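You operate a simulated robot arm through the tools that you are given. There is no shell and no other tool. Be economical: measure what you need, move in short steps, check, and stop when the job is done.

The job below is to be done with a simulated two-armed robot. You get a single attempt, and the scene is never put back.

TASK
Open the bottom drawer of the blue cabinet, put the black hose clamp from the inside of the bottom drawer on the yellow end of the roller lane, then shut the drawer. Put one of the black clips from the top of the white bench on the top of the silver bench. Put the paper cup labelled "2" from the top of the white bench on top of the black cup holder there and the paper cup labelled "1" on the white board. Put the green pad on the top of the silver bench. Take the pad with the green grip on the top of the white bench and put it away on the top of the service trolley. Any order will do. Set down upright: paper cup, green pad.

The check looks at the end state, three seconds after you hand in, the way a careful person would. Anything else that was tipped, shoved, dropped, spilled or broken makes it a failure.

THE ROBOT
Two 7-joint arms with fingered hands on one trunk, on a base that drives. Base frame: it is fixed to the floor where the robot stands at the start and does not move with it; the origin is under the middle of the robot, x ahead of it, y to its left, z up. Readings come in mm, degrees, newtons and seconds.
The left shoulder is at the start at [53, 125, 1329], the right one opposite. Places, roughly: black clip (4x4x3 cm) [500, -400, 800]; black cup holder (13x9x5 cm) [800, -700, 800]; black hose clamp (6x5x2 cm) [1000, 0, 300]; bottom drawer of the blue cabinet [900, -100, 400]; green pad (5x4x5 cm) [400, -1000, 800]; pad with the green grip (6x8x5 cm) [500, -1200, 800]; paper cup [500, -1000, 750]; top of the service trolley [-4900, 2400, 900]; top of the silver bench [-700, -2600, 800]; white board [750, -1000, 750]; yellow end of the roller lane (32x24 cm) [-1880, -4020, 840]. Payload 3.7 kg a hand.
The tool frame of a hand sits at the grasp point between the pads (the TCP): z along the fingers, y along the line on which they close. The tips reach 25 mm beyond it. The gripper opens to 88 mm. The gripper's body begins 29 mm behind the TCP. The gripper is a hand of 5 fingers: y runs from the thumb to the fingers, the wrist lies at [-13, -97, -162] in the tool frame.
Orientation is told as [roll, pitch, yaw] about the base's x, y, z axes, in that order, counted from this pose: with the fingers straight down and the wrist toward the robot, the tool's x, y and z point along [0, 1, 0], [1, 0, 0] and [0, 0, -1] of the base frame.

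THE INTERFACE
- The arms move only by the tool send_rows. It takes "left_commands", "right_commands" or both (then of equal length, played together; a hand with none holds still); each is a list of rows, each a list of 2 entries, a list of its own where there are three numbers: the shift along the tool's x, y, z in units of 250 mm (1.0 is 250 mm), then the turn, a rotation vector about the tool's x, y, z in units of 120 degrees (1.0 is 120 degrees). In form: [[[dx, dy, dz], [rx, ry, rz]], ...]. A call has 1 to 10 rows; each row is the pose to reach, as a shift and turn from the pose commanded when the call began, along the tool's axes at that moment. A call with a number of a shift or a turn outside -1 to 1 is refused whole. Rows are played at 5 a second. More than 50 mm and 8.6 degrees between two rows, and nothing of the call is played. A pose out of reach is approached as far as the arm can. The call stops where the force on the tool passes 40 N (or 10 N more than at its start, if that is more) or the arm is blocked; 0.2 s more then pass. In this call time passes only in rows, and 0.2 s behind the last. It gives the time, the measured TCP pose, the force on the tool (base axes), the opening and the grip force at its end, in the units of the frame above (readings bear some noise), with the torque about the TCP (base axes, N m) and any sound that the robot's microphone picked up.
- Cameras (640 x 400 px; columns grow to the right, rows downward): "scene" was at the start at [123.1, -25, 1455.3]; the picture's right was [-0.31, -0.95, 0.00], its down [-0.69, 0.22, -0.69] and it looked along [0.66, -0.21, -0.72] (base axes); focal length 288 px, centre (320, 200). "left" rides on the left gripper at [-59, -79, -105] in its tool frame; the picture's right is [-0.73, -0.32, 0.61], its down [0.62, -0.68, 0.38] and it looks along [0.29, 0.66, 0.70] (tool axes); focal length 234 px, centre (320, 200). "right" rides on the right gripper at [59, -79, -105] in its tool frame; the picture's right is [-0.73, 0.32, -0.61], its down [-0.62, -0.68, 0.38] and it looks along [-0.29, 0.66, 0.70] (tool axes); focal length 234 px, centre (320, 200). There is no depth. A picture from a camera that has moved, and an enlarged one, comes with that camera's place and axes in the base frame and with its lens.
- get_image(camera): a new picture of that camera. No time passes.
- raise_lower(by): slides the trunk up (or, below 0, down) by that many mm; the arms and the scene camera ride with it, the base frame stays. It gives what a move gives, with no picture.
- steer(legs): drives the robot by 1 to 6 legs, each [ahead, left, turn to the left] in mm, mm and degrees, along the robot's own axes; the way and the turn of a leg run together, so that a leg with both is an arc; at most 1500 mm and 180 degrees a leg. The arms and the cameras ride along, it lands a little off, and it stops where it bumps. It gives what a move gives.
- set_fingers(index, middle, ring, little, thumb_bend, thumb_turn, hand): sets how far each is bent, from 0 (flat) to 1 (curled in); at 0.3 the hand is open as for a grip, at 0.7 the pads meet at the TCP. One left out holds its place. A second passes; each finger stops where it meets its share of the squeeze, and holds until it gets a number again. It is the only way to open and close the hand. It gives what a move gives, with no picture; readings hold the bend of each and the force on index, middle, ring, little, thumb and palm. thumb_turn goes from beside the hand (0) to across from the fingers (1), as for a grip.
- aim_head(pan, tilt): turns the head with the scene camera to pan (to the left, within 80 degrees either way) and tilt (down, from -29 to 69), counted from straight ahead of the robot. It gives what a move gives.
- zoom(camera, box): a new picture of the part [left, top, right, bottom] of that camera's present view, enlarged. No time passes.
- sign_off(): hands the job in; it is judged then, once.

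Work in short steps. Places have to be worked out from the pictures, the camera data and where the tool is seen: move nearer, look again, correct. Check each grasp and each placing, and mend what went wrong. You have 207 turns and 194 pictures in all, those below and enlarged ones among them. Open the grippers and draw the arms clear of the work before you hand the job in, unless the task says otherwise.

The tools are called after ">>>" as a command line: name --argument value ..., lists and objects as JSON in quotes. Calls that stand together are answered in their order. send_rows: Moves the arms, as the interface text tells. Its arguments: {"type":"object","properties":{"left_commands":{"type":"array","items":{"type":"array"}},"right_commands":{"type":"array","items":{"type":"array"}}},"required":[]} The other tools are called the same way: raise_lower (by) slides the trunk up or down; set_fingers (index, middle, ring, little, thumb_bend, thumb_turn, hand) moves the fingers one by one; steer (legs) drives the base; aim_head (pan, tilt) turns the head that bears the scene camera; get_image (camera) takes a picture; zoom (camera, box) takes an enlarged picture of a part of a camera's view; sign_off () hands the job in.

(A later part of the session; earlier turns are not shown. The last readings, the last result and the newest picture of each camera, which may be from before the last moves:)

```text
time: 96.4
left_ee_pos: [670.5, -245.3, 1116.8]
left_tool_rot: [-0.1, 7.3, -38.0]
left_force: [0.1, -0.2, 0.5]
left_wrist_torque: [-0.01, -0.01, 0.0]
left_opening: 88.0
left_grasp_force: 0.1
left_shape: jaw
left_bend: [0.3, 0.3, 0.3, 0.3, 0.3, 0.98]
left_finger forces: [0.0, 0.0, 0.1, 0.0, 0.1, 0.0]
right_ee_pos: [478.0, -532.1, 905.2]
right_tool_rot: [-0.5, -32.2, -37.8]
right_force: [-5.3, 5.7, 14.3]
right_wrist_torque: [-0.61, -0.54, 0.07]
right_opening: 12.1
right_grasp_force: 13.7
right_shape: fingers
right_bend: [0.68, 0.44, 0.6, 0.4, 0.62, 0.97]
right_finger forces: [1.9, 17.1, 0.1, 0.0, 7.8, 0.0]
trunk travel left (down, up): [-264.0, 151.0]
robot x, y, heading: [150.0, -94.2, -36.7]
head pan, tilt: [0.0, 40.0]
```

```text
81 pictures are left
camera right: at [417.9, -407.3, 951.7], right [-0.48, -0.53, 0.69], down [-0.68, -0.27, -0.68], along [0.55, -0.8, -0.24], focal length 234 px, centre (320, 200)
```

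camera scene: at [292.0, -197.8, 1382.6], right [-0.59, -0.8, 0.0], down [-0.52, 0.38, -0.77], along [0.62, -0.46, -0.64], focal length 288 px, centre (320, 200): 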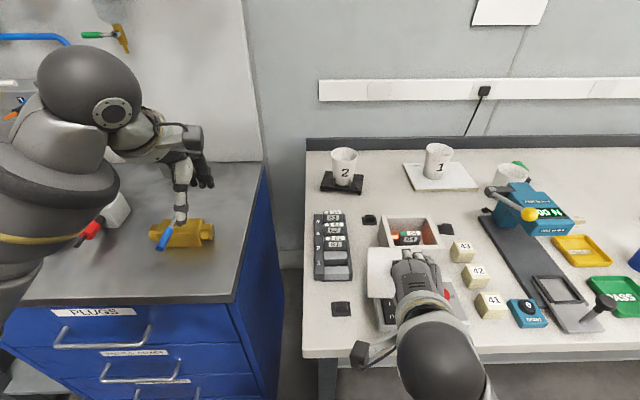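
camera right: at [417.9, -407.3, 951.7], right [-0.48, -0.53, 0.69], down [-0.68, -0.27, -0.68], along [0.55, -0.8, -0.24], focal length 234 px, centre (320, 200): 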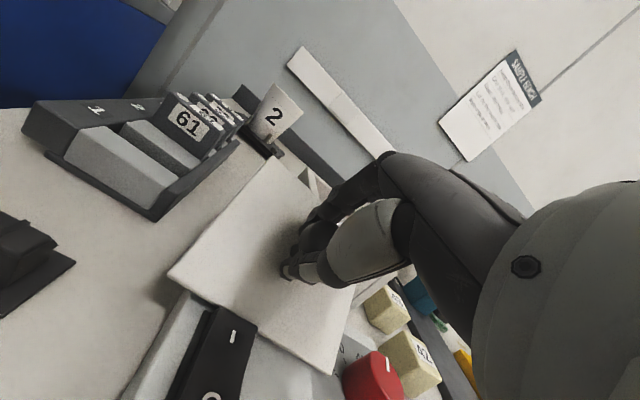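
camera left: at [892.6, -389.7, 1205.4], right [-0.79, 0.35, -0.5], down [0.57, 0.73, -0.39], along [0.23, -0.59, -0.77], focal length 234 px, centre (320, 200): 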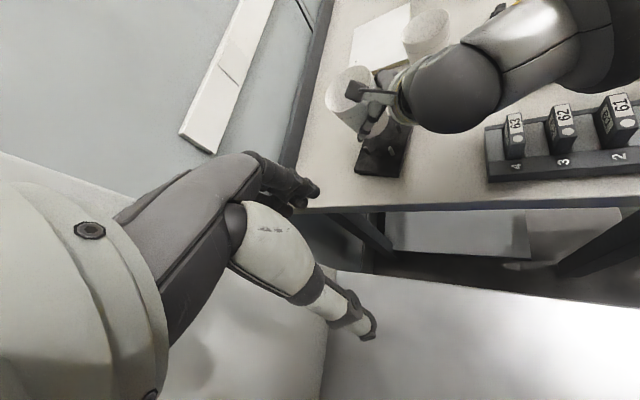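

The knob is enclosed (middle 17 N against thumb 8 N). Lift 40 mm straight up and check.

>>> send_rows --right_commands '[[[0, 0.03, -0.048], [0, 0, 0]], [[0, 0.06, -0.095], [0, 0, 0]], [[0, 0.085, -0.136], [0, 0, 0]]]'

>>> get_image --camera "right"

>>> zoom --camera "scene" --box '[340, 200, 490, 340]'

```text
time: 97.2
left_ee_pos: [672.1, -246.7, 1116.5]
left_tool_rot: [-0.1, 7.4, -38.0]
left_force: [-0.5, -0.7, 0.1]
left_wrist_torque: [0.0, -0.02, 0.01]
left_opening: 87.9
left_grasp_force: 0.2
left_shape: jaw
left_bend: [0.3, 0.3, 0.3, 0.3, 0.3, 0.98]
left_finger forces: [0.0, 0.1, 0.0, 0.1, 0.0, 0.1]
right_ee_pos: [479.8, -530.7, 942.5]
right_tool_rot: [-0.7, -31.9, -37.7]
right_force: [-0.6, 0.0, -1.6]
right_wrist_torque: [-0.02, 0.02, -0.01]
right_opening: 11.5
right_grasp_force: 4.9
right_shape: fingers
right_bend: [0.65, 0.54, 0.6, 0.4, 0.65, 0.97]
right_finger forces: [4.6, 0.1, 0.1, 0.0, 5.1, 0.1]
trunk travel left (down, up): [-264.0, 151.0]
robot x, y, heading: [149.6, -94.8, -36.7]
head pan, tilt: [0.0, 40.0]
```

```text
80 pictures are left
camera right: at [420.3, -407.5, 989.1], right [-0.48, -0.54, 0.69], down [-0.69, -0.26, -0.68], along [0.55, -0.8, -0.24], focal length 234 px, centre (320, 200)
```

right: 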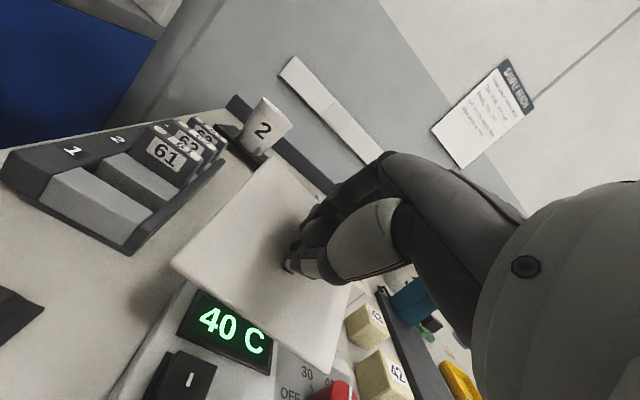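

```text
2.86 times, centred on (415, 270) of scene
camera zoom: at [293.1, -198.6, 1382.3], right [-0.59, -0.8, 0.0], down [-0.52, 0.38, -0.77], along [0.62, -0.46, -0.64], focal length 823 px, centre (49, 0)
```

zoom: 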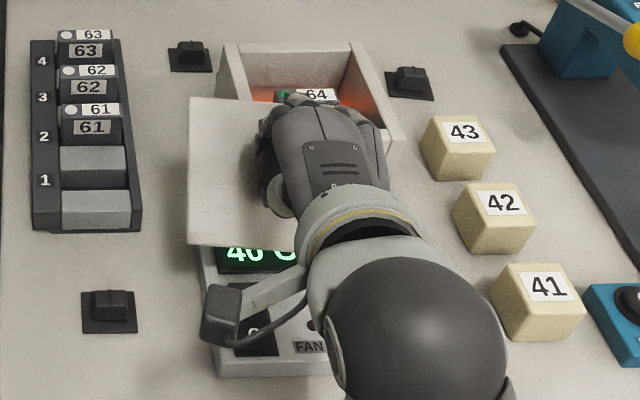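

The lid came up with the hand (fingers closed under the knob head). I raise it, level the hand, and carry it over the box centre ≈ [551,-654].

>>> send_rows --right_commands '[[[0, 0.053, -0.085], [0, 0, 0]], [[-0.05, 0.16, -0.02], [0.067, 0, 0]], [[-0.1, 0.27, 0.05], [0.133, 0, 0]], [[-0.16, 0.39, 0.12], [0.2, 0, 0]], [[-0.215, 0.499, 0.194], [0.267, 0, 0]]]'

>>> get_image --camera "right"

>>> zoom --camera "scene" --box '[350, 160, 500, 300]'

```text
time: 98.4
left_ee_pos: [673.2, -247.0, 1116.5]
left_tool_rot: [-0.2, 7.5, -38.1]
left_force: [0.1, -0.2, 0.5]
left_wrist_torque: [0.0, -0.04, 0.0]
left_opening: 87.6
left_grasp_force: 0.0
left_shape: jaw
left_bend: [0.3, 0.3, 0.3, 0.3, 0.3, 0.98]
left_finger forces: [0.0, 0.0, 0.0, 0.0, 0.0, 0.0]
right_ee_pos: [550.4, -655.5, 968.8]
right_tool_rot: [-0.4, 0.3, -38.1]
right_force: [0.1, 0.0, -1.5]
right_wrist_torque: [0.02, 0.03, 0.03]
right_opening: 11.4
right_grasp_force: 4.6
right_shape: fingers
right_bend: [0.64, 0.54, 0.6, 0.4, 0.65, 0.97]
right_finger forces: [4.7, 0.1, 0.0, 0.1, 4.8, 0.1]
trunk travel left (down, up): [-264.0, 151.0]
robot x, y, heading: [147.6, -93.3, -36.7]
head pan, tilt: [0.0, 40.0]
```

```text
78 pictures are left
camera right: at [526.0, -558.7, 1073.8], right [-0.19, -0.77, 0.61], down [-0.92, -0.07, -0.37], along [0.33, -0.64, -0.7], focal length 234 px, centre (320, 200)
```

right: 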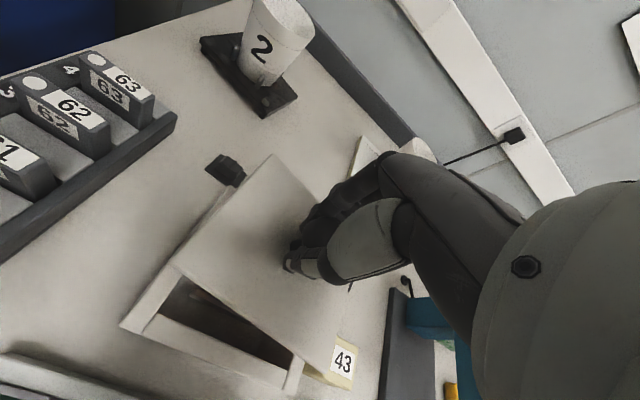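

```text
2.86 times, centred on (425, 230) of scene
camera zoom: at [293.5, -199.0, 1382.2], right [-0.59, -0.8, 0.0], down [-0.52, 0.38, -0.77], along [0.62, -0.46, -0.64], focal length 823 px, centre (20, 114)
```

zoom: 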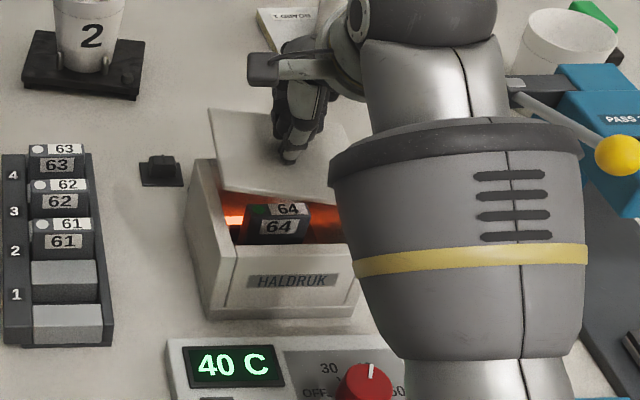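

The lid hangs nicely over the box. Correct: yaw +5°, 10 mm back, and lower 25 mm, then compare.

>>> send_rows --right_commands '[[[0, -0.04, 0.02], [0, 0, -0.02]], [[0, -0.04, 0.06], [0, 0, -0.042]], [[0, -0.04, 0.1], [0, 0, -0.042]]]'

>>> get_image --camera "right"

>>> zoom --camera "scene" --box '[350, 160, 500, 300]'

```text
time: 99.2
left_ee_pos: [672.6, -246.3, 1116.2]
left_tool_rot: [-0.3, 7.3, -38.0]
left_force: [-0.5, 0.0, 1.0]
left_wrist_torque: [-0.01, 0.04, 0.04]
left_opening: 87.8
left_grasp_force: 0.0
left_shape: jaw
left_bend: [0.3, 0.3, 0.3, 0.3, 0.3, 0.98]
left_finger forces: [0.0, 0.0, 0.1, 0.1, 0.0, 0.0]
right_ee_pos: [541.8, -648.5, 943.1]
right_tool_rot: [-0.5, 0.1, -33.0]
right_force: [-0.2, 0.0, -0.3]
right_wrist_torque: [-0.03, 0.02, 0.0]
right_opening: 11.0
right_grasp_force: 4.5
right_shape: fingers
right_bend: [0.64, 0.54, 0.6, 0.4, 0.65, 0.97]
right_finger forces: [4.5, 0.1, 0.0, 0.1, 4.9, 0.0]
trunk travel left (down, up): [-264.0, 151.0]
robot x, y, heading: [148.2, -92.7, -36.4]
head pan, tilt: [0.0, 40.0]
```

```text
76 pictures are left
camera right: at [508.2, -554.6, 1048.2], right [-0.12, -0.78, 0.61], down [-0.91, -0.15, -0.38], along [0.39, -0.61, -0.69], focal length 234 px, centre (320, 200)
```

right: 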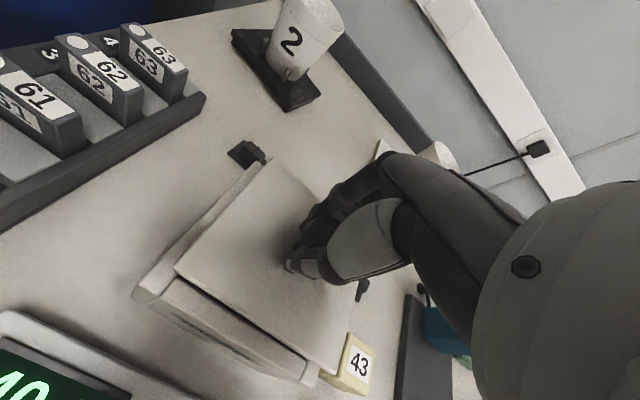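

```text
2.86 times, centred on (425, 230) of scene
camera zoom: at [292.9, -198.5, 1382.4], right [-0.59, -0.8, 0.0], down [-0.52, 0.38, -0.77], along [0.62, -0.46, -0.64], focal length 823 px, centre (20, 114)
```

zoom: 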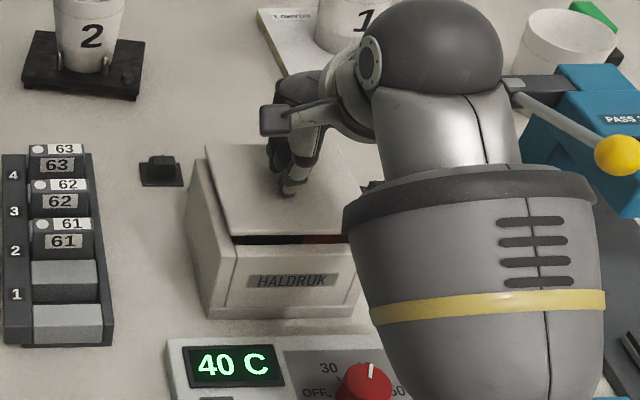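

Close. Rotate another 4.5° CCW, shift 7 mm forward and 6 mm left, lower 8 mm.

>>> send_rows --right_commands '[[[0.025, 0.028, 0], [0, 0, -0.0375]], [[0.025, 0.028, 0.032], [0, 0, -0.0375]]]'

>>> get_image --camera "right"

>>> zoom --camera "scene" --box '[370, 180, 450, 270]'

```text
time: 99.8
left_ee_pos: [669.7, -245.1, 1117.4]
left_tool_rot: [-0.1, 7.1, -38.0]
left_force: [0.5, 0.1, 0.3]
left_wrist_torque: [0.01, -0.01, -0.05]
left_opening: 88.1
left_grasp_force: 0.1
left_shape: jaw
left_bend: [0.3, 0.3, 0.3, 0.3, 0.3, 0.98]
left_finger forces: [0.0, 0.0, 0.0, 0.0, 0.0, 0.1]
right_ee_pos: [551.0, -647.6, 939.1]
right_tool_rot: [-0.6, -0.4, -28.5]
right_force: [-0.6, 0.4, 15.0]
right_wrist_torque: [-0.23, -0.23, 0.01]
right_opening: 10.8
right_grasp_force: 10.5
right_shape: fingers
right_bend: [0.65, 0.52, 0.6, 0.4, 0.65, 0.97]
right_finger forces: [3.2, 11.0, 0.0, 0.0, 6.1, 0.0]
trunk travel left (down, up): [-264.0, 151.0]
robot x, y, heading: [152.9, -94.5, -36.6]
head pan, tilt: [0.0, 40.0]
```

```text
74 pictures are left
camera right: at [509.4, -555.5, 1044.1], right [-0.07, -0.78, 0.62], down [-0.9, -0.23, -0.38], along [0.44, -0.58, -0.69], focal length 234 px, centre (320, 200)
```

right: 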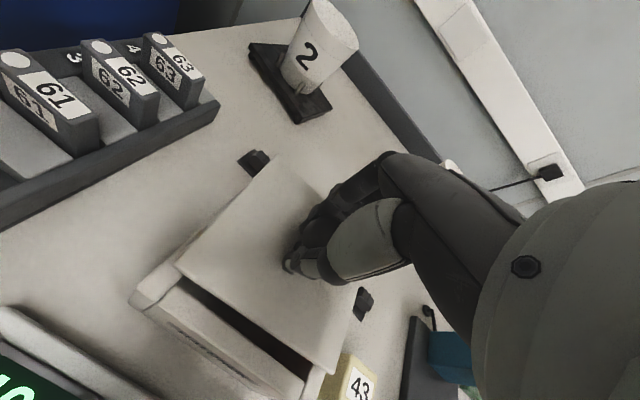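

```text
4.44 times, centred on (410, 225) of scene
camera zoom: at [291.6, -197.0, 1383.1], right [-0.59, -0.8, 0.0], down [-0.52, 0.38, -0.77], along [0.62, -0.46, -0.64], focal length 1280 px, centre (-80, 89)
```

zoom: 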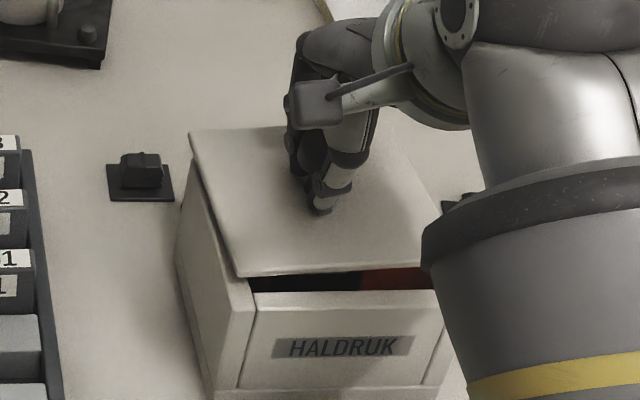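

The lid touches the back wall first, its front ~10 mm high. Shift 4 mm right and tilt the front down 5°.

>>> send_rows --right_commands '[[[-0.01, 0, -0.01], [-0.02, 0, 0]], [[-0.016, 0, -0.005], [-0.045, 0, 0]], [[-0.016, 0, 0.005], [-0.05, 0, 0]]]'

>>> zoom --camera "scene" --box '[370, 180, 450, 270]'

```text
time: 100.6
left_ee_pos: [671.1, -244.8, 1116.9]
left_tool_rot: [-0.2, 7.2, -37.9]
left_force: [0.3, -0.3, 0.5]
left_wrist_torque: [-0.02, 0.01, -0.01]
left_opening: 87.8
left_grasp_force: 0.1
left_shape: jaw
left_bend: [0.3, 0.3, 0.3, 0.3, 0.3, 0.98]
left_finger forces: [0.0, 0.0, 0.0, 0.1, 0.0, 0.0]
right_ee_pos: [548.1, -648.2, 938.2]
right_tool_rot: [-0.6, -6.3, -28.6]
right_force: [-2.5, 6.7, 20.1]
right_wrist_torque: [0.24, 0.18, 0.09]
right_opening: 11.2
right_grasp_force: 13.5
right_shape: fingers
right_bend: [0.65, 0.54, 0.6, 0.4, 0.66, 0.97]
right_finger forces: [4.9, 3.2, 0.0, 0.0, 19.1, 0.0]
trunk travel left (down, up): [-264.0, 151.0]
robot x, y, heading: [147.8, -98.1, -36.1]
head pan, tilt: [0.0, 40.0]
```

```text
4.44 times, centred on (410, 225) of scene
camera zoom: at [291.3, -195.9, 1383.0], right [-0.59, -0.8, 0.0], down [-0.52, 0.38, -0.77], along [0.62, -0.46, -0.64], focal length 1280 px, centre (-80, 89)
```

zoom: 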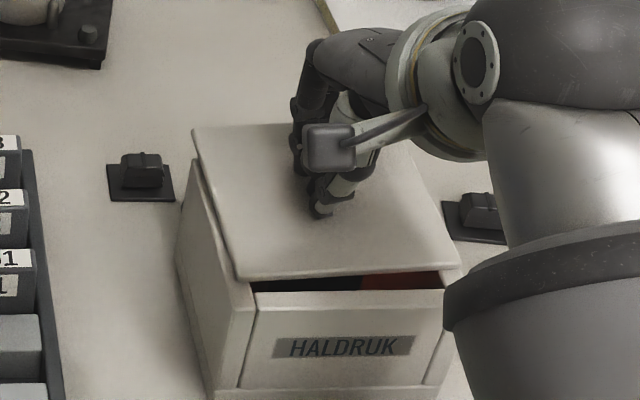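

The lid is ~8 mm too far forward (gap at the front). Lift 4 mm, move back 9 mm, lower.

>>> send_rows --right_commands '[[[0, 0, -0.02], [0, 0, 0]], [[-0.004, -0.036, -0.02], [0, 0, 0]], [[-0.004, -0.036, 0], [0, 0, 0]]]'

>>> zoom --camera "scene" --box '[370, 180, 450, 270]'

```text
time: 101.4
left_ee_pos: [670.6, -245.6, 1117.7]
left_tool_rot: [-0.1, 7.1, -38.1]
left_force: [-0.6, 0.3, 1.3]
left_wrist_torque: [0.0, 0.03, 0.0]
left_opening: 87.9
left_grasp_force: 0.0
left_shape: jaw
left_bend: [0.3, 0.3, 0.3, 0.3, 0.3, 0.98]
left_finger forces: [0.0, 0.0, 0.0, 0.1, 0.1, 0.0]
right_ee_pos: [541.0, -647.3, 936.8]
right_tool_rot: [-0.6, -6.3, -28.6]
right_force: [2.0, 0.2, 20.4]
right_wrist_torque: [-0.07, -0.11, -0.05]
right_opening: 10.8
right_grasp_force: 14.1
right_shape: fingers
right_bend: [0.62, 0.52, 0.6, 0.4, 0.67, 0.97]
right_finger forces: [6.8, 9.1, 0.0, 0.0, 11.3, 0.0]
trunk travel left (down, up): [-264.0, 151.0]
robot x, y, heading: [153.5, -92.7, -36.7]
head pan, tilt: [0.0, 40.0]
```

```text
4.44 times, centred on (410, 225) of scene
camera zoom: at [291.7, -196.8, 1383.0], right [-0.59, -0.8, 0.0], down [-0.52, 0.38, -0.77], along [0.62, -0.46, -0.64], focal length 1280 px, centre (-80, 89)
```

zoom: 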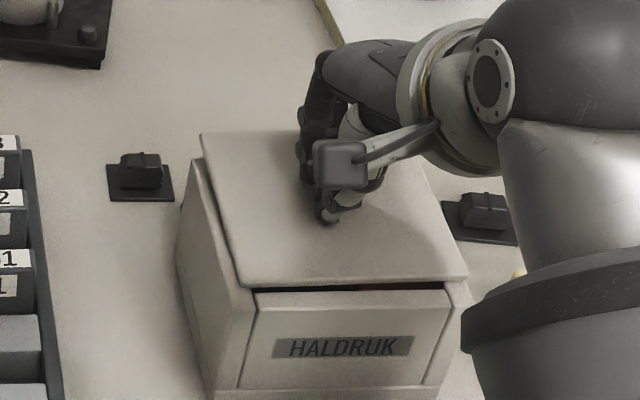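

Nearly seated; back 4 mm more, then release.

>>> send_rows --right_commands '[[[0, -0.008, -0.012], [0, 0, 0]], [[0, -0.018, -0.01], [0, 0, 0]], [[0, -0.018, -0.004], [0, 0, 0]]]'

>>> set_fingers --hand "right" --index 0.35 --middle 0.35 --ring 0.35 --little 0.35 --thumb_bend 0.38

>>> zoom --camera "scene" --box '[370, 180, 450, 270]'

```text
time: 102.2
left_ee_pos: [672.6, -245.7, 1117.2]
left_tool_rot: [-0.3, 7.2, -37.9]
left_force: [-0.8, -0.8, -0.2]
left_wrist_torque: [-0.02, 0.02, -0.06]
left_opening: 87.9
left_grasp_force: 0.0
left_shape: jaw
left_bend: [0.3, 0.3, 0.3, 0.3, 0.3, 0.98]
left_finger forces: [0.0, 0.1, 0.1, 0.1, 0.1, 0.0]
right_ee_pos: [537.0, -643.0, 937.4]
right_tool_rot: [-0.7, -6.2, -28.5]
right_force: [6.0, -1.3, 21.2]
right_wrist_torque: [-0.18, -0.29, -0.01]
right_opening: 10.6
right_grasp_force: 14.1
right_shape: fingers
right_bend: [0.61, 0.5, 0.6, 0.4, 0.68, 0.97]
right_finger forces: [8.5, 11.7, 0.1, 0.1, 7.8, 0.1]
trunk travel left (down, up): [-264.0, 151.0]
robot x, y, heading: [149.7, -94.6, -36.1]
head pan, tilt: [0.0, 40.0]
```

```text
time: 103.2
left_ee_pos: [672.6, -246.5, 1116.5]
left_tool_rot: [-0.1, 7.3, -38.0]
left_force: [0.0, -0.7, 0.3]
left_wrist_torque: [-0.01, -0.01, 0.0]
left_opening: 87.4
left_grasp_force: 0.0
left_shape: jaw
left_bend: [0.3, 0.3, 0.3, 0.3, 0.3, 0.98]
left_finger forces: [0.0, 0.0, 0.1, 0.1, 0.0, 0.1]
right_ee_pos: [536.7, -643.8, 936.7]
right_tool_rot: [-0.7, -6.2, -28.5]
right_force: [8.7, -3.2, 22.9]
right_wrist_torque: [0.23, -0.08, -0.09]
right_opening: 42.1
right_grasp_force: 11.7
right_shape: fingers
right_bend: [0.35, 0.35, 0.35, 0.35, 0.61, 0.97]
right_finger forces: [0.0, 0.0, 0.0, 0.0, 22.6, 0.0]
trunk travel left (down, up): [-264.0, 151.0]
robot x, y, heading: [147.6, -93.7, -36.5]
head pan, tilt: [0.0, 40.0]
```

```text
4.44 times, centred on (410, 225) of scene
camera zoom: at [292.6, -196.9, 1382.7], right [-0.59, -0.8, 0.0], down [-0.52, 0.38, -0.77], along [0.62, -0.46, -0.64], focal length 1280 px, centre (-80, 89)
```

zoom: 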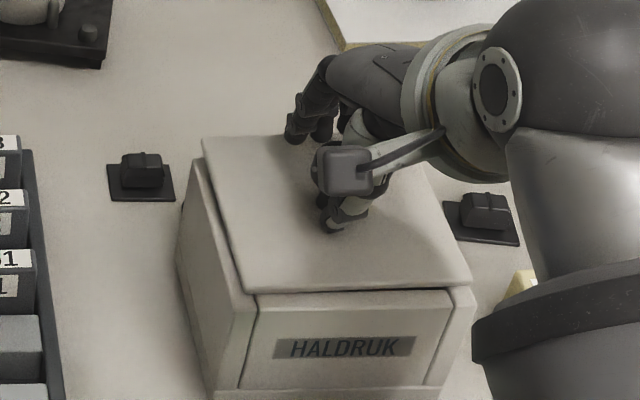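

Lid is seated. The thumb still presses on it: raise 5 mm, open the thumb, then lift away.

>>> send_rows --right_commands '[[[0, -0.01, -0.02], [0, 0, 0]]]'

>>> set_fingers --hand "right" --thumb_bend 0.3 --index 0.3 --middle 0.3

>>> send_rows --right_commands '[[[0, 0, -0.06], [0, 0, 0]], [[0, 0, -0.15], [0, 0, 0]], [[0, 0, -0.3], [0, 0, 0]], [[0, 0, -0.48], [0.03, 0, 0.03]]]'

>>> get_image --camera "scene"

```text
time: 103.6
left_ee_pos: [672.8, -248.1, 1115.0]
left_tool_rot: [-0.3, 7.2, -38.0]
left_force: [0.6, -0.5, 0.2]
left_wrist_torque: [-0.01, -0.02, -0.02]
left_opening: 87.9
left_grasp_force: 0.1
left_shape: jaw
left_bend: [0.3, 0.3, 0.3, 0.3, 0.3, 0.98]
left_finger forces: [0.0, 0.1, 0.1, 0.0, 0.0, 0.1]
right_ee_pos: [534.0, -643.7, 937.3]
right_tool_rot: [-0.6, -5.7, -28.5]
right_force: [4.8, -1.5, 11.9]
right_wrist_torque: [0.17, 0.14, -0.04]
right_opening: 59.2
right_grasp_force: 6.0
right_shape: fingers
right_bend: [0.35, 0.35, 0.35, 0.35, 0.48, 0.97]
right_finger forces: [0.1, 0.0, 0.0, 0.1, 11.9, 0.0]
trunk travel left (down, up): [-264.0, 151.0]
robot x, y, heading: [150.7, -96.5, -36.2]
head pan, tilt: [0.0, 40.0]
```

```text
time: 104.6
left_ee_pos: [671.9, -247.5, 1115.7]
left_tool_rot: [-0.2, 7.3, -38.1]
left_force: [0.5, -0.4, -0.2]
left_wrist_torque: [-0.02, 0.01, 0.02]
left_opening: 88.0
left_grasp_force: 0.1
left_shape: jaw
left_bend: [0.3, 0.3, 0.3, 0.3, 0.3, 0.98]
left_finger forces: [0.0, 0.0, 0.1, 0.1, 0.0, 0.0]
right_ee_pos: [534.4, -643.3, 938.4]
right_tool_rot: [-0.5, -5.7, -28.6]
right_force: [-0.6, 0.5, -0.1]
right_wrist_torque: [-0.03, 0.03, 0.0]
right_opening: 84.3
right_grasp_force: 0.1
right_shape: fingers
right_bend: [0.3, 0.3, 0.35, 0.35, 0.3, 0.97]
right_finger forces: [0.0, 0.1, 0.0, 0.0, 0.0, 0.1]
trunk travel left (down, up): [-264.0, 151.0]
robot x, y, heading: [149.6, -91.9, -36.3]
head pan, tilt: [0.0, 40.0]
```

```text
time: 105.6
left_ee_pos: [672.9, -247.1, 1115.6]
left_tool_rot: [-0.1, 7.2, -38.0]
left_force: [1.3, 0.3, 0.4]
left_wrist_torque: [-0.01, 0.0, -0.02]
left_opening: 87.7
left_grasp_force: 0.1
left_shape: jaw
left_bend: [0.3, 0.3, 0.3, 0.3, 0.3, 0.98]
left_finger forces: [0.1, 0.1, 0.0, 0.0, 0.0, 0.0]
right_ee_pos: [524.4, -635.4, 1059.1]
right_tool_rot: [-0.3, -2.2, -32.2]
right_force: [0.1, 0.6, 0.1]
right_wrist_torque: [-0.01, -0.02, 0.0]
right_opening: 84.3
right_grasp_force: 0.2
right_shape: fingers
right_bend: [0.3, 0.3, 0.35, 0.35, 0.3, 0.97]
right_finger forces: [0.0, 0.0, 0.0, 0.0, 0.0, 0.0]
trunk travel left (down, up): [-264.0, 151.0]
robot x, y, heading: [148.9, -94.0, -36.7]
head pan, tilt: [0.0, 40.0]
```

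```text
69 pictures are left
camera scene: at [293.2, -198.0, 1382.4], right [-0.59, -0.8, 0.0], down [-0.52, 0.38, -0.77], along [0.62, -0.46, -0.64], focal length 288 px, centre (320, 200)
```

scene: 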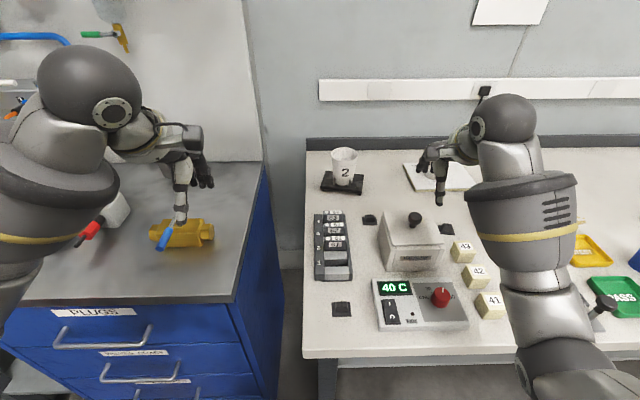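

The lid is back in place. Next the front-left clip ≈ [522,-426]: bring the left hand over it.

>>> send_rows --left_commands '[[[-0.19, -0.007, 0], [-0.012, 0, 0]], [[-0.38, -0.014, 0], [-0.024, 0, 0]], [[-0.57, -0.021, 0], [-0.036, 0, 0]], [[-0.76, -0.028, 0.02], [-0.048, 0, 0]], [[-0.93, -0.036, 0.06], [-0.06, 0, 0]], [[-0.936, -0.036, 0.25], [-0.06, 0, 0]], [[-0.936, -0.036, 0.44], [-0.06, 0, 0]], [[-0.936, -0.036, 0.63], [-0.06, 0, 0]], [[-0.936, -0.036, 0.76], [-0.06, 0, 0]]]'

>>> get_image --camera "left"

>>> zoom --camera "scene" --box '[270, 220, 430, 350]'

```text
time: 107.6
left_ee_pos: [499.7, -411.2, 927.4]
left_tool_rot: [-0.3, 0.0, -38.0]
left_force: [-0.4, -0.4, 0.4]
left_wrist_torque: [-0.01, 0.01, 0.02]
left_opening: 87.5
left_grasp_force: 0.1
left_shape: jaw
left_bend: [0.3, 0.3, 0.3, 0.3, 0.3, 0.98]
left_finger forces: [0.0, 0.0, 0.0, 0.0, 0.0, 0.0]
right_ee_pos: [523.8, -636.5, 1060.2]
right_tool_rot: [-0.3, -2.4, -32.2]
right_force: [0.3, -0.9, -0.5]
right_wrist_torque: [0.0, 0.0, -0.03]
right_opening: 84.4
right_grasp_force: 0.1
right_shape: fingers
right_bend: [0.3, 0.3, 0.35, 0.35, 0.3, 0.97]
right_finger forces: [0.1, 0.1, 0.0, 0.1, 0.1, 0.0]
trunk travel left (down, up): [-264.0, 151.0]
robot x, y, heading: [154.8, -97.3, -36.4]
head pan, tilt: [0.0, 40.0]
```

```text
68 pictures are left
camera left: at [402.0, -408.2, 1033.5], right [-0.7, -0.37, -0.61], down [-0.15, 0.91, -0.38], along [0.69, -0.18, -0.7], focal length 234 px, centre (320, 200)
```

left: 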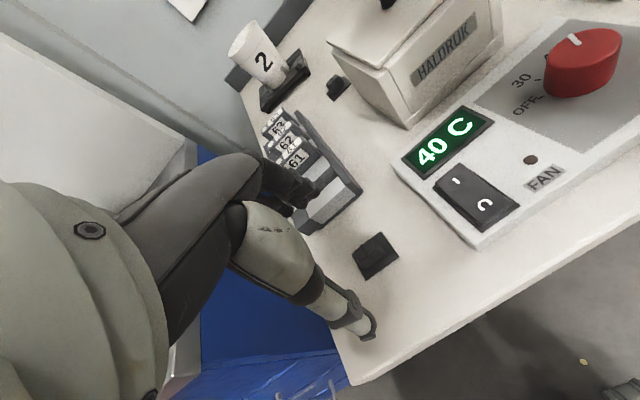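

```text
3.08 times, centred on (350, 285) of scene
camera zoom: at [292.8, -198.4, 1382.5], right [-0.59, -0.8, 0.0], down [-0.52, 0.38, -0.77], along [0.62, -0.46, -0.64], focal length 886 px, centre (228, -62)
```

zoom: 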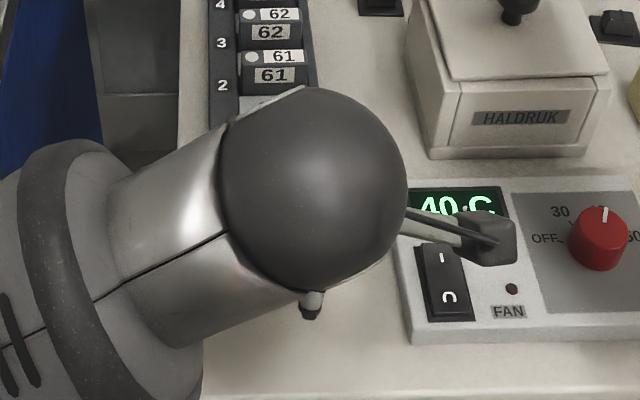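

Clip centre ≈ [512,-420]; I move 15 mm forward and descend to z≈843.

>>> send_rows --left_commands '[[[0, 0.06, 0.08], [0, 0, 0]], [[0, 0.06, 0.2], [0, 0, 0]], [[0, 0.06, 0.3], [0, 0, 0]], [[0, 0.06, 0.336], [0, 0, 0]]]'

>>> get_image --camera "left"

```text
time: 108.6
left_ee_pos: [513.1, -421.4, 845.6]
left_tool_rot: [-0.3, 0.0, -37.9]
left_force: [-0.6, 0.4, 2.7]
left_wrist_torque: [-0.01, -0.11, 0.0]
left_opening: 87.4
left_grasp_force: 0.0
left_shape: jaw
left_bend: [0.3, 0.3, 0.3, 0.3, 0.3, 0.98]
left_finger forces: [0.0, 2.3, 0.0, 0.0, 0.0, 0.1]
right_ee_pos: [523.6, -635.3, 1060.9]
right_tool_rot: [-0.3, -2.4, -32.1]
right_force: [0.0, 0.6, -0.3]
right_wrist_torque: [-0.01, -0.02, -0.01]
right_opening: 84.5
right_grasp_force: 0.0
right_shape: fingers
right_bend: [0.3, 0.3, 0.35, 0.35, 0.3, 0.97]
right_finger forces: [0.0, 0.0, 0.0, 0.0, 0.0, 0.1]
trunk travel left (down, up): [-264.0, 151.0]
robot x, y, heading: [153.0, -98.6, -36.4]
head pan, tilt: [0.0, 40.0]
```

```text
66 pictures are left
camera left: at [415.8, -418.5, 949.4], right [-0.7, -0.37, -0.61], down [-0.15, 0.91, -0.39], along [0.69, -0.18, -0.7], focal length 234 px, centre (320, 200)
```

left: 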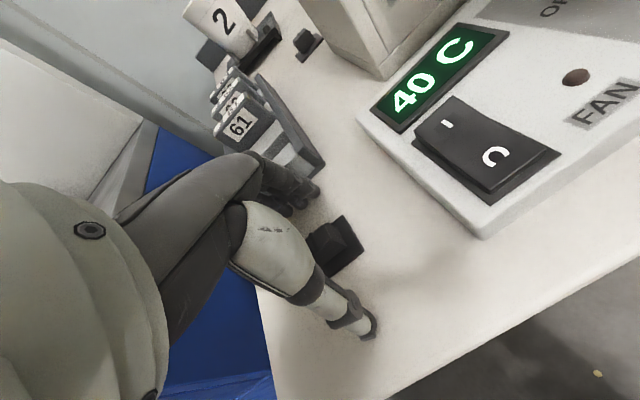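

Clip is right at the TCP. Raise 3 mm and close.

>>> send_rows --left_commands '[[[0, 0, -0.012], [0, 0, 0]]]'

>>> set_fingers --hand "left" --index 0.72 --middle 0.72 --ring 0.72 --little 0.5 --thumb_bend 0.72

>>> send_rows --left_commands '[[[0, 0, -0.1], [0, 0, 0]], [[0, 0, -0.25], [0, 0, 0]], [[0, 0, -0.4], [0, 0, 0]]]'

>>> get_image --camera "left"

```text
time: 109.0
left_ee_pos: [512.2, -420.3, 847.3]
left_tool_rot: [-0.1, 0.2, -37.9]
left_force: [0.8, 0.3, -0.8]
left_wrist_torque: [0.01, -0.01, 0.03]
left_opening: 87.9
left_grasp_force: 0.0
left_shape: jaw
left_bend: [0.3, 0.3, 0.3, 0.3, 0.3, 0.98]
left_finger forces: [0.1, 0.0, 0.1, 0.1, 0.1, 0.1]
right_ee_pos: [523.5, -636.1, 1059.1]
right_tool_rot: [-0.3, -2.2, -32.2]
right_force: [0.1, -0.1, -0.3]
right_wrist_torque: [0.01, 0.0, 0.02]
right_opening: 84.3
right_grasp_force: 0.1
right_shape: fingers
right_bend: [0.3, 0.3, 0.35, 0.35, 0.3, 0.97]
right_finger forces: [0.0, 0.1, 0.0, 0.1, 0.0, 0.0]
trunk travel left (down, up): [-264.0, 151.0]
robot x, y, heading: [149.8, -90.2, -36.3]
head pan, tilt: [0.0, 40.0]
```

```text
time: 110.0
left_ee_pos: [512.7, -421.0, 848.8]
left_tool_rot: [-0.2, 0.1, -37.9]
left_force: [1.5, -1.4, 7.2]
left_wrist_torque: [0.0, 0.05, 0.0]
left_opening: 13.1
left_grasp_force: 10.7
left_shape: fingers
left_bend: [0.71, 0.65, 0.72, 0.5, 0.63, 0.97]
left_finger forces: [5.6, 5.4, 0.1, 0.0, 10.7, 0.0]
right_ee_pos: [522.9, -635.6, 1058.8]
right_tool_rot: [-0.3, -2.3, -32.1]
right_force: [0.0, 0.0, 0.4]
right_wrist_torque: [-0.01, 0.03, 0.01]
right_opening: 84.3
right_grasp_force: 0.1
right_shape: fingers
right_bend: [0.3, 0.3, 0.35, 0.35, 0.3, 0.97]
right_finger forces: [0.1, 0.0, 0.0, 0.0, 0.0, 0.0]
trunk travel left (down, up): [-264.0, 151.0]
robot x, y, heading: [149.2, -93.2, -36.5]
head pan, tilt: [0.0, 40.0]
```

```text
time: 110.8
left_ee_pos: [513.9, -422.9, 948.9]
left_tool_rot: [-0.2, 0.1, -38.0]
left_force: [0.2, 0.2, -0.4]
left_wrist_torque: [0.02, 0.0, -0.04]
left_opening: 13.2
left_grasp_force: 9.2
left_shape: fingers
left_bend: [0.71, 0.65, 0.72, 0.5, 0.62, 0.97]
left_finger forces: [4.0, 5.0, 0.0, 0.0, 9.6, 0.0]
right_ee_pos: [523.7, -636.4, 1058.9]
right_tool_rot: [-0.2, -2.3, -32.2]
right_force: [0.2, -0.7, -0.2]
right_wrist_torque: [0.0, 0.0, -0.03]
right_opening: 84.3
right_grasp_force: 0.1
right_shape: fingers
right_bend: [0.3, 0.3, 0.35, 0.35, 0.3, 0.97]
right_finger forces: [0.0, 0.0, 0.0, 0.0, 0.1, 0.0]
trunk travel left (down, up): [-264.0, 151.0]
robot x, y, heading: [148.3, -95.2, -36.3]
head pan, tilt: [0.0, 40.0]
```

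```text
65 pictures are left
camera left: at [416.6, -419.5, 1052.2], right [-0.7, -0.37, -0.6], down [-0.15, 0.91, -0.38], along [0.69, -0.18, -0.7], focal length 234 px, centre (320, 200)
```

left: 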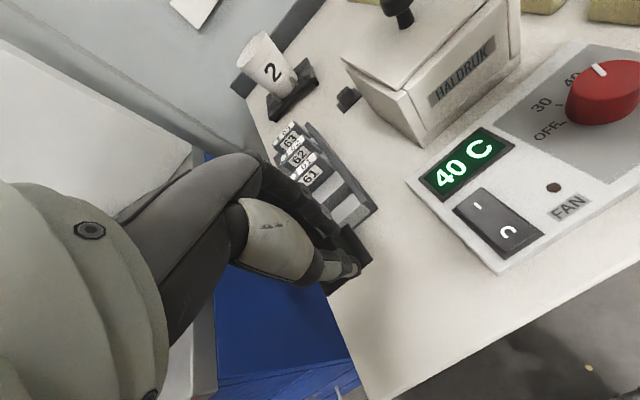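

Clip is held. Raise the trunk and drive right 440 mm, forward 140 mm toward the green pad ≈ [406,-1026].

>>> raise_lower --by 130

>>> steer --legs '[[0, -440, 0], [135, 0, 0]]'

>>> get_image --camera "scene"

```text
time: 112.4
left_ee_pos: [513.3, -421.4, 1077.4]
left_tool_rot: [-0.2, 0.1, -37.9]
left_force: [0.3, 0.7, 0.2]
left_wrist_torque: [-0.02, -0.01, 0.01]
left_opening: 13.3
left_grasp_force: 9.1
left_shape: fingers
left_bend: [0.71, 0.65, 0.72, 0.5, 0.62, 0.97]
left_finger forces: [4.0, 4.8, 0.0, 0.0, 9.4, 0.0]
right_ee_pos: [523.4, -635.9, 1186.6]
right_tool_rot: [-0.3, -2.3, -32.3]
right_force: [0.5, 0.0, 0.4]
right_wrist_torque: [-0.04, -0.03, 0.0]
right_opening: 84.3
right_grasp_force: 0.0
right_shape: fingers
right_bend: [0.3, 0.3, 0.35, 0.35, 0.3, 0.97]
right_finger forces: [0.0, 0.0, 0.0, 0.0, 0.0, 0.0]
trunk travel left (down, up): [-394.0, 21.0]
robot x, y, heading: [150.1, -95.5, -36.7]
head pan, tilt: [0.0, 40.0]
```

```text
time: 117.8
left_ee_pos: [358.3, -858.1, 1077.7]
left_tool_rot: [-0.2, 0.2, -37.4]
left_force: [0.1, 0.8, -0.4]
left_wrist_torque: [0.0, 0.0, -0.01]
left_opening: 13.3
left_grasp_force: 9.2
left_shape: fingers
left_bend: [0.71, 0.65, 0.72, 0.5, 0.62, 0.97]
left_finger forces: [4.1, 4.9, 0.0, 0.0, 9.4, 0.1]
right_ee_pos: [371.6, -1073.5, 1186.0]
right_tool_rot: [-0.4, -2.2, -31.6]
right_force: [0.0, -0.1, -0.2]
right_wrist_torque: [0.01, 0.04, 0.0]
right_opening: 84.5
right_grasp_force: 0.1
right_shape: fingers
right_bend: [0.3, 0.3, 0.35, 0.35, 0.3, 0.97]
right_finger forces: [0.0, 0.0, 0.1, 0.0, 0.0, 0.0]
trunk travel left (down, up): [-394.0, 21.0]
robot x, y, heading: [-7.8, -531.9, -35.6]
head pan, tilt: [0.0, 40.0]
```

```text
64 pictures are left
camera scene: at [95.1, -608.1, 1515.0], right [-0.59, -0.81, 0.0], down [-0.52, 0.38, -0.77], along [0.62, -0.45, -0.64], focal length 288 px, centre (320, 200)
```

scene: 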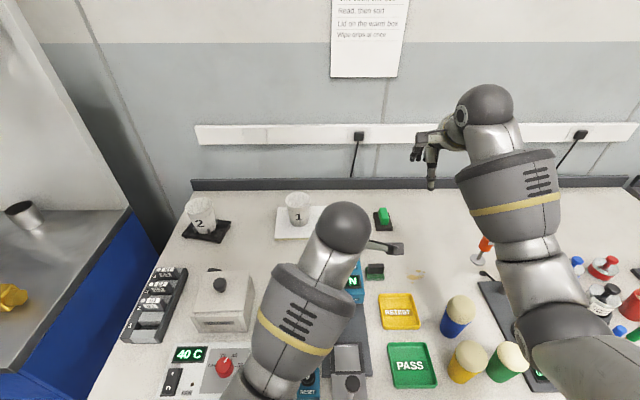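

Right arm can reach without lowering the trunk. Move it above the pad and shift the left hand aside.

>>> send_rows --right_commands '[[[0.11, 0.003, 0.1], [0.009, 0, 0.02]], [[0.227, 0.006, 0.22], [0.018, 0, 0.042]], [[0.227, 0.006, 0.4], [0.018, 0, 0.042]], [[0.227, 0.006, 0.58], [0.018, 0, 0.042]], [[0.227, 0.006, 0.76], [0.018, 0, 0.042]], [[0.227, 0.006, 0.94], [0.018, 0, 0.042]]]' --left_commands '[[[0.15, 0, -0.04], [0, 0, 0]], [[0.3, 0, -0.08], [0, 0, 0]], [[0.45, 0, -0.08], [0, 0, 0]], [[0.45, 0, -0.08], [0, 0, 0]], [[0.45, 0, -0.08], [0, 0, 0]], [[0.45, 0, -0.08], [0, 0, 0]]]'

>>> get_image --camera "right"

>>> get_image --camera "scene"

```text
time: 119.2
left_ee_pos: [425.0, -766.6, 1097.4]
left_tool_rot: [-0.1, 0.2, -37.4]
left_force: [-0.6, -0.2, 0.3]
left_wrist_torque: [0.01, 0.03, 0.01]
left_opening: 13.0
left_grasp_force: 9.3
left_shape: fingers
left_bend: [0.71, 0.65, 0.72, 0.5, 0.62, 0.97]
left_finger forces: [4.0, 4.8, 0.2, 0.0, 9.3, 0.0]
right_ee_pos: [408.6, -1030.3, 951.2]
right_tool_rot: [-0.3, -0.2, -36.7]
right_force: [0.1, 0.1, -0.5]
right_wrist_torque: [0.01, 0.01, 0.0]
right_opening: 84.5
right_grasp_force: 0.1
right_shape: fingers
right_bend: [0.3, 0.3, 0.35, 0.35, 0.3, 0.97]
right_finger forces: [0.1, 0.0, 0.0, 0.0, 0.1, 0.0]
trunk travel left (down, up): [-394.0, 21.0]
robot x, y, heading: [-8.3, -532.5, -35.8]
head pan, tilt: [0.0, 40.0]
```

```text
63 pictures are left
camera right: at [379.7, -934.7, 1056.7], right [-0.17, -0.77, 0.61], down [-0.92, -0.09, -0.38], along [0.35, -0.63, -0.69], focal length 234 px, centre (320, 200)
```

right: 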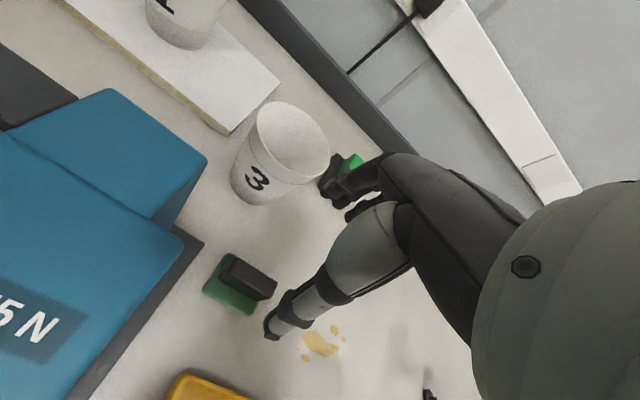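

```text
62 pictures are left
camera scene: at [94.3, -607.5, 1515.1], right [-0.59, -0.81, 0.0], down [-0.52, 0.38, -0.77], along [0.62, -0.45, -0.64], focal length 288 px, centre (320, 200)
```

scene: 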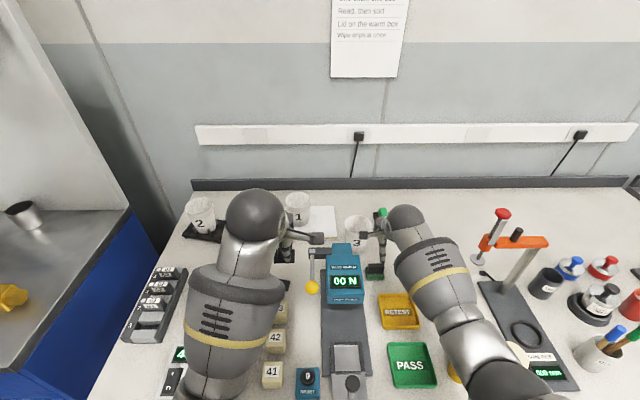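

Pad's black grip centre ≈ [398,-1020]; move back 15 mm and descend to z≈853.

>>> send_rows --right_commands '[[[-0.012, -0.06, 0.1], [0, 0, 0]], [[-0.012, -0.06, 0.25], [0, 0, 0]], [[-0.012, -0.06, 0.36], [0, 0, 0]], [[-0.012, -0.06, 0.392], [0, 0, 0]]]'

>>> get_image --camera "right"

```text
time: 120.2
left_ee_pos: [424.9, -767.8, 1098.0]
left_tool_rot: [-0.2, 0.1, -37.4]
left_force: [-0.2, 0.1, -0.9]
left_wrist_torque: [0.01, -0.01, 0.0]
left_opening: 12.7
left_grasp_force: 9.0
left_shape: fingers
left_bend: [0.71, 0.65, 0.72, 0.5, 0.62, 0.97]
left_finger forces: [3.8, 4.7, 0.1, 0.1, 9.2, 0.1]
right_ee_pos: [394.5, -1023.2, 855.3]
right_tool_rot: [-0.2, -0.1, -36.7]
right_force: [0.4, 0.6, 0.0]
right_wrist_torque: [-0.01, 0.0, -0.01]
right_opening: 84.5
right_grasp_force: 0.0
right_shape: fingers
right_bend: [0.3, 0.3, 0.35, 0.35, 0.3, 0.97]
right_finger forces: [0.0, 0.0, 0.0, 0.1, 0.0, 0.0]
trunk travel left (down, up): [-394.0, 21.0]
robot x, y, heading: [-11.3, -531.8, -35.9]
head pan, tilt: [0.0, 40.0]
```

```text
61 pictures are left
camera right: at [366.6, -927.4, 960.2], right [-0.17, -0.77, 0.61], down [-0.92, -0.09, -0.38], along [0.35, -0.63, -0.69], focal length 234 px, centre (320, 200)
```

right: 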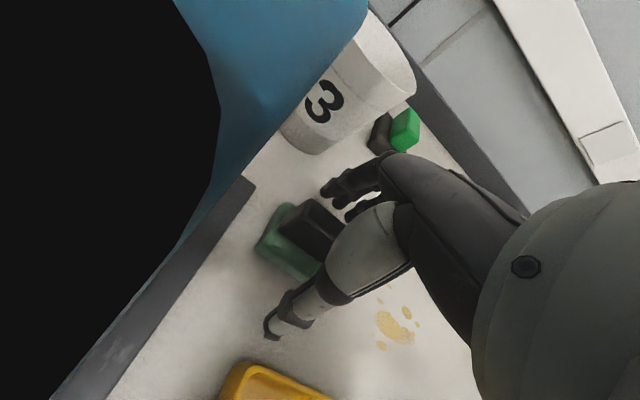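

The pad sits between the fingers (the hand's camera is close to the tester, so I must leave moving right/up). Close.

>>> set_fingers --hand "right" --index 0.72 --middle 0.72 --ring 0.72 --little 0.5 --thumb_bend 0.72

>>> send_rows --right_commands '[[[-0.01, 0, -0.06], [0, 0, 0]], [[-0.04, 0, -0.2], [0, 0, 0]], [[-0.06, 0, -0.36], [0, 0, 0]], [[-0.06, 0, -0.54], [0, 0, 0]], [[-0.06, 0, -0.72], [0, 0, 0]], [[-0.06, 0, -0.9], [0, 0, 0]]]'

>>> get_image --camera "right"

>>> get_image --camera "scene"

```text
time: 121.2
left_ee_pos: [425.2, -767.5, 1097.4]
left_tool_rot: [-0.2, 0.2, -37.4]
left_force: [-0.7, -0.2, -0.6]
left_wrist_torque: [-0.03, -0.02, 0.02]
left_opening: 13.1
left_grasp_force: 9.6
left_shape: fingers
left_bend: [0.71, 0.65, 0.72, 0.5, 0.62, 0.97]
left_finger forces: [3.9, 4.8, 0.0, 0.0, 9.2, 0.1]
right_ee_pos: [394.6, -1023.6, 855.0]
right_tool_rot: [-0.2, -0.1, -36.7]
right_force: [-0.3, -0.6, 0.3]
right_wrist_torque: [-0.02, 0.05, 0.04]
right_opening: 32.9
right_grasp_force: 14.0
right_shape: fingers
right_bend: [0.59, 0.63, 0.72, 0.5, 0.52, 0.95]
right_finger forces: [7.5, 6.4, 1.3, 0.1, 13.6, 0.0]
trunk travel left (down, up): [-394.0, 21.0]
robot x, y, heading: [-8.9, -539.0, -35.9]
head pan, tilt: [0.0, 40.0]
```

```text
time: 122.6
left_ee_pos: [424.5, -768.2, 1097.8]
left_tool_rot: [-0.2, 0.0, -37.5]
left_force: [0.5, -0.6, -0.6]
left_wrist_torque: [0.0, -0.01, 0.01]
left_opening: 13.3
left_grasp_force: 9.2
left_shape: fingers
left_bend: [0.71, 0.65, 0.72, 0.5, 0.62, 0.97]
left_finger forces: [3.8, 4.9, 0.0, 0.0, 9.3, 0.0]
right_ee_pos: [386.7, -1033.8, 1080.9]
right_tool_rot: [-0.2, -0.1, -36.7]
right_force: [0.0, 0.4, -1.3]
right_wrist_torque: [-0.04, 0.01, 0.01]
right_opening: 32.7
right_grasp_force: 14.2
right_shape: fingers
right_bend: [0.59, 0.63, 0.72, 0.5, 0.52, 0.95]
right_finger forces: [7.3, 6.4, 0.9, 0.0, 13.6, 0.0]
trunk travel left (down, up): [-394.0, 21.0]
robot x, y, heading: [-10.4, -534.5, -35.9]
head pan, tilt: [0.0, 40.0]
```

```text
60 pictures are left
camera right: at [359.3, -938.1, 1186.4], right [-0.17, -0.77, 0.61], down [-0.92, -0.09, -0.38], along [0.35, -0.63, -0.69], focal length 234 px, centre (320, 200)
```

right: 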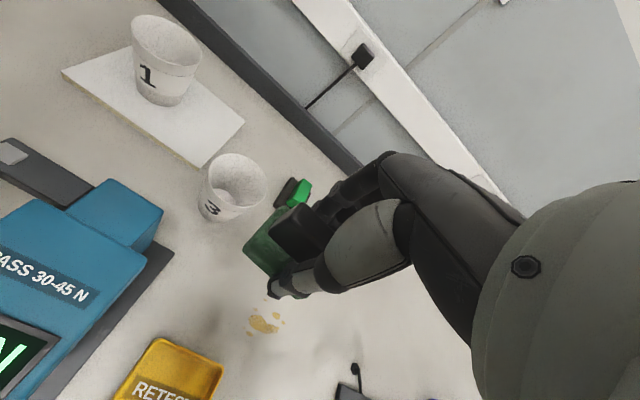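

```text
59 pictures are left
camera scene: at [94.1, -607.1, 1515.1], right [-0.59, -0.81, 0.0], down [-0.52, 0.38, -0.77], along [0.62, -0.45, -0.64], focal length 288 px, centre (320, 200)
```

scene: 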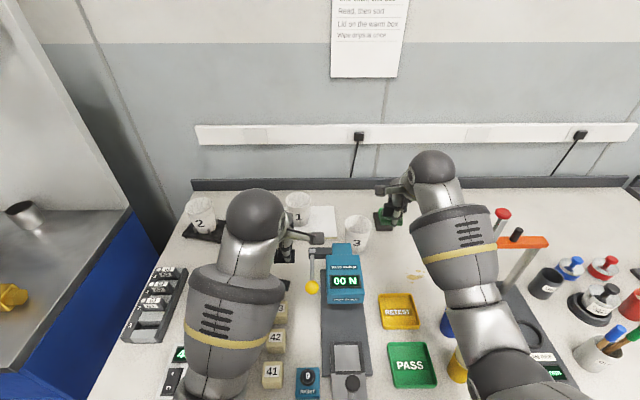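

Both items are held. Back off 400 mm and drive right 1400 mm along the benches, then look at the silver bench.

>>> steer --legs '[[-400, 0, -0.8], [0, -1400, 0]]'

>>> aim_head --pan -25 --tilt 30

>>> get_image --camera "scene"

```text
time: 137.2
left_ee_pos: [-724.7, -1664.1, 1097.5]
left_tool_rot: [-0.2, 0.1, -37.1]
left_force: [-0.1, 0.5, -0.2]
left_wrist_torque: [0.04, -0.03, -0.05]
left_opening: 13.1
left_grasp_force: 8.9
left_shape: fingers
left_bend: [0.71, 0.65, 0.72, 0.5, 0.62, 0.97]
left_finger forces: [3.9, 4.8, 0.0, 0.0, 9.3, 0.1]
right_ee_pos: [-760.4, -1930.6, 1080.9]
right_tool_rot: [-0.2, -0.1, -36.3]
right_force: [0.4, -0.9, -0.3]
right_wrist_torque: [-0.02, -0.01, -0.02]
right_opening: 32.7
right_grasp_force: 14.0
right_shape: fingers
right_bend: [0.59, 0.63, 0.72, 0.5, 0.52, 0.95]
right_finger forces: [7.2, 6.4, 0.8, 0.1, 13.4, 0.0]
trunk travel left (down, up): [-394.0, 21.0]
robot x, y, heading: [-1160.3, -1431.5, -35.5]
head pan, tilt: [0.0, 40.0]
```

```text
time: 138.1
left_ee_pos: [-725.5, -1665.1, 1097.7]
left_tool_rot: [-0.1, 0.1, -37.3]
left_force: [0.6, 0.1, -0.1]
left_wrist_torque: [0.02, -0.03, 0.01]
left_opening: 13.1
left_grasp_force: 8.6
left_shape: fingers
left_bend: [0.71, 0.65, 0.72, 0.5, 0.62, 0.97]
left_finger forces: [3.9, 4.8, 0.2, 0.0, 9.3, 0.0]
right_ee_pos: [-760.6, -1931.8, 1080.7]
right_tool_rot: [-0.2, -0.1, -36.3]
right_force: [-0.2, 0.2, -0.3]
right_wrist_torque: [-0.04, -0.01, 0.01]
right_opening: 32.8
right_grasp_force: 14.4
right_shape: fingers
right_bend: [0.59, 0.63, 0.72, 0.5, 0.52, 0.95]
right_finger forces: [7.4, 6.4, 0.9, 0.1, 13.4, 0.0]
trunk travel left (down, up): [-394.0, 21.0]
robot x, y, heading: [-1159.5, -1436.5, -35.7]
head pan, tilt: [-25.0, 30.0]
```

```text
58 pictures are left
camera scene: at [-1081.6, -1535.0, 1530.4], right [-0.87, -0.49, 0.0], down [-0.25, 0.44, -0.87], along [0.42, -0.75, -0.5], focal length 288 px, centre (320, 200)
```

scene: 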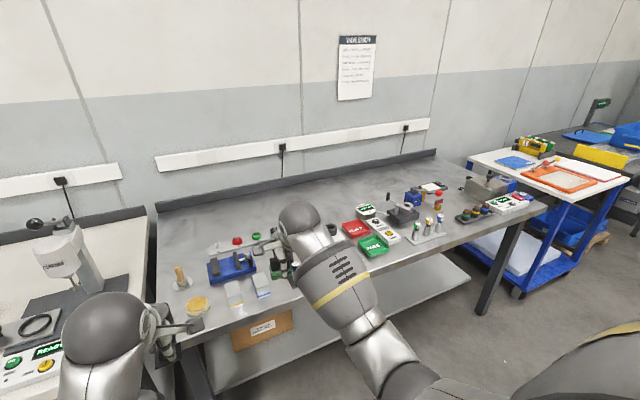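

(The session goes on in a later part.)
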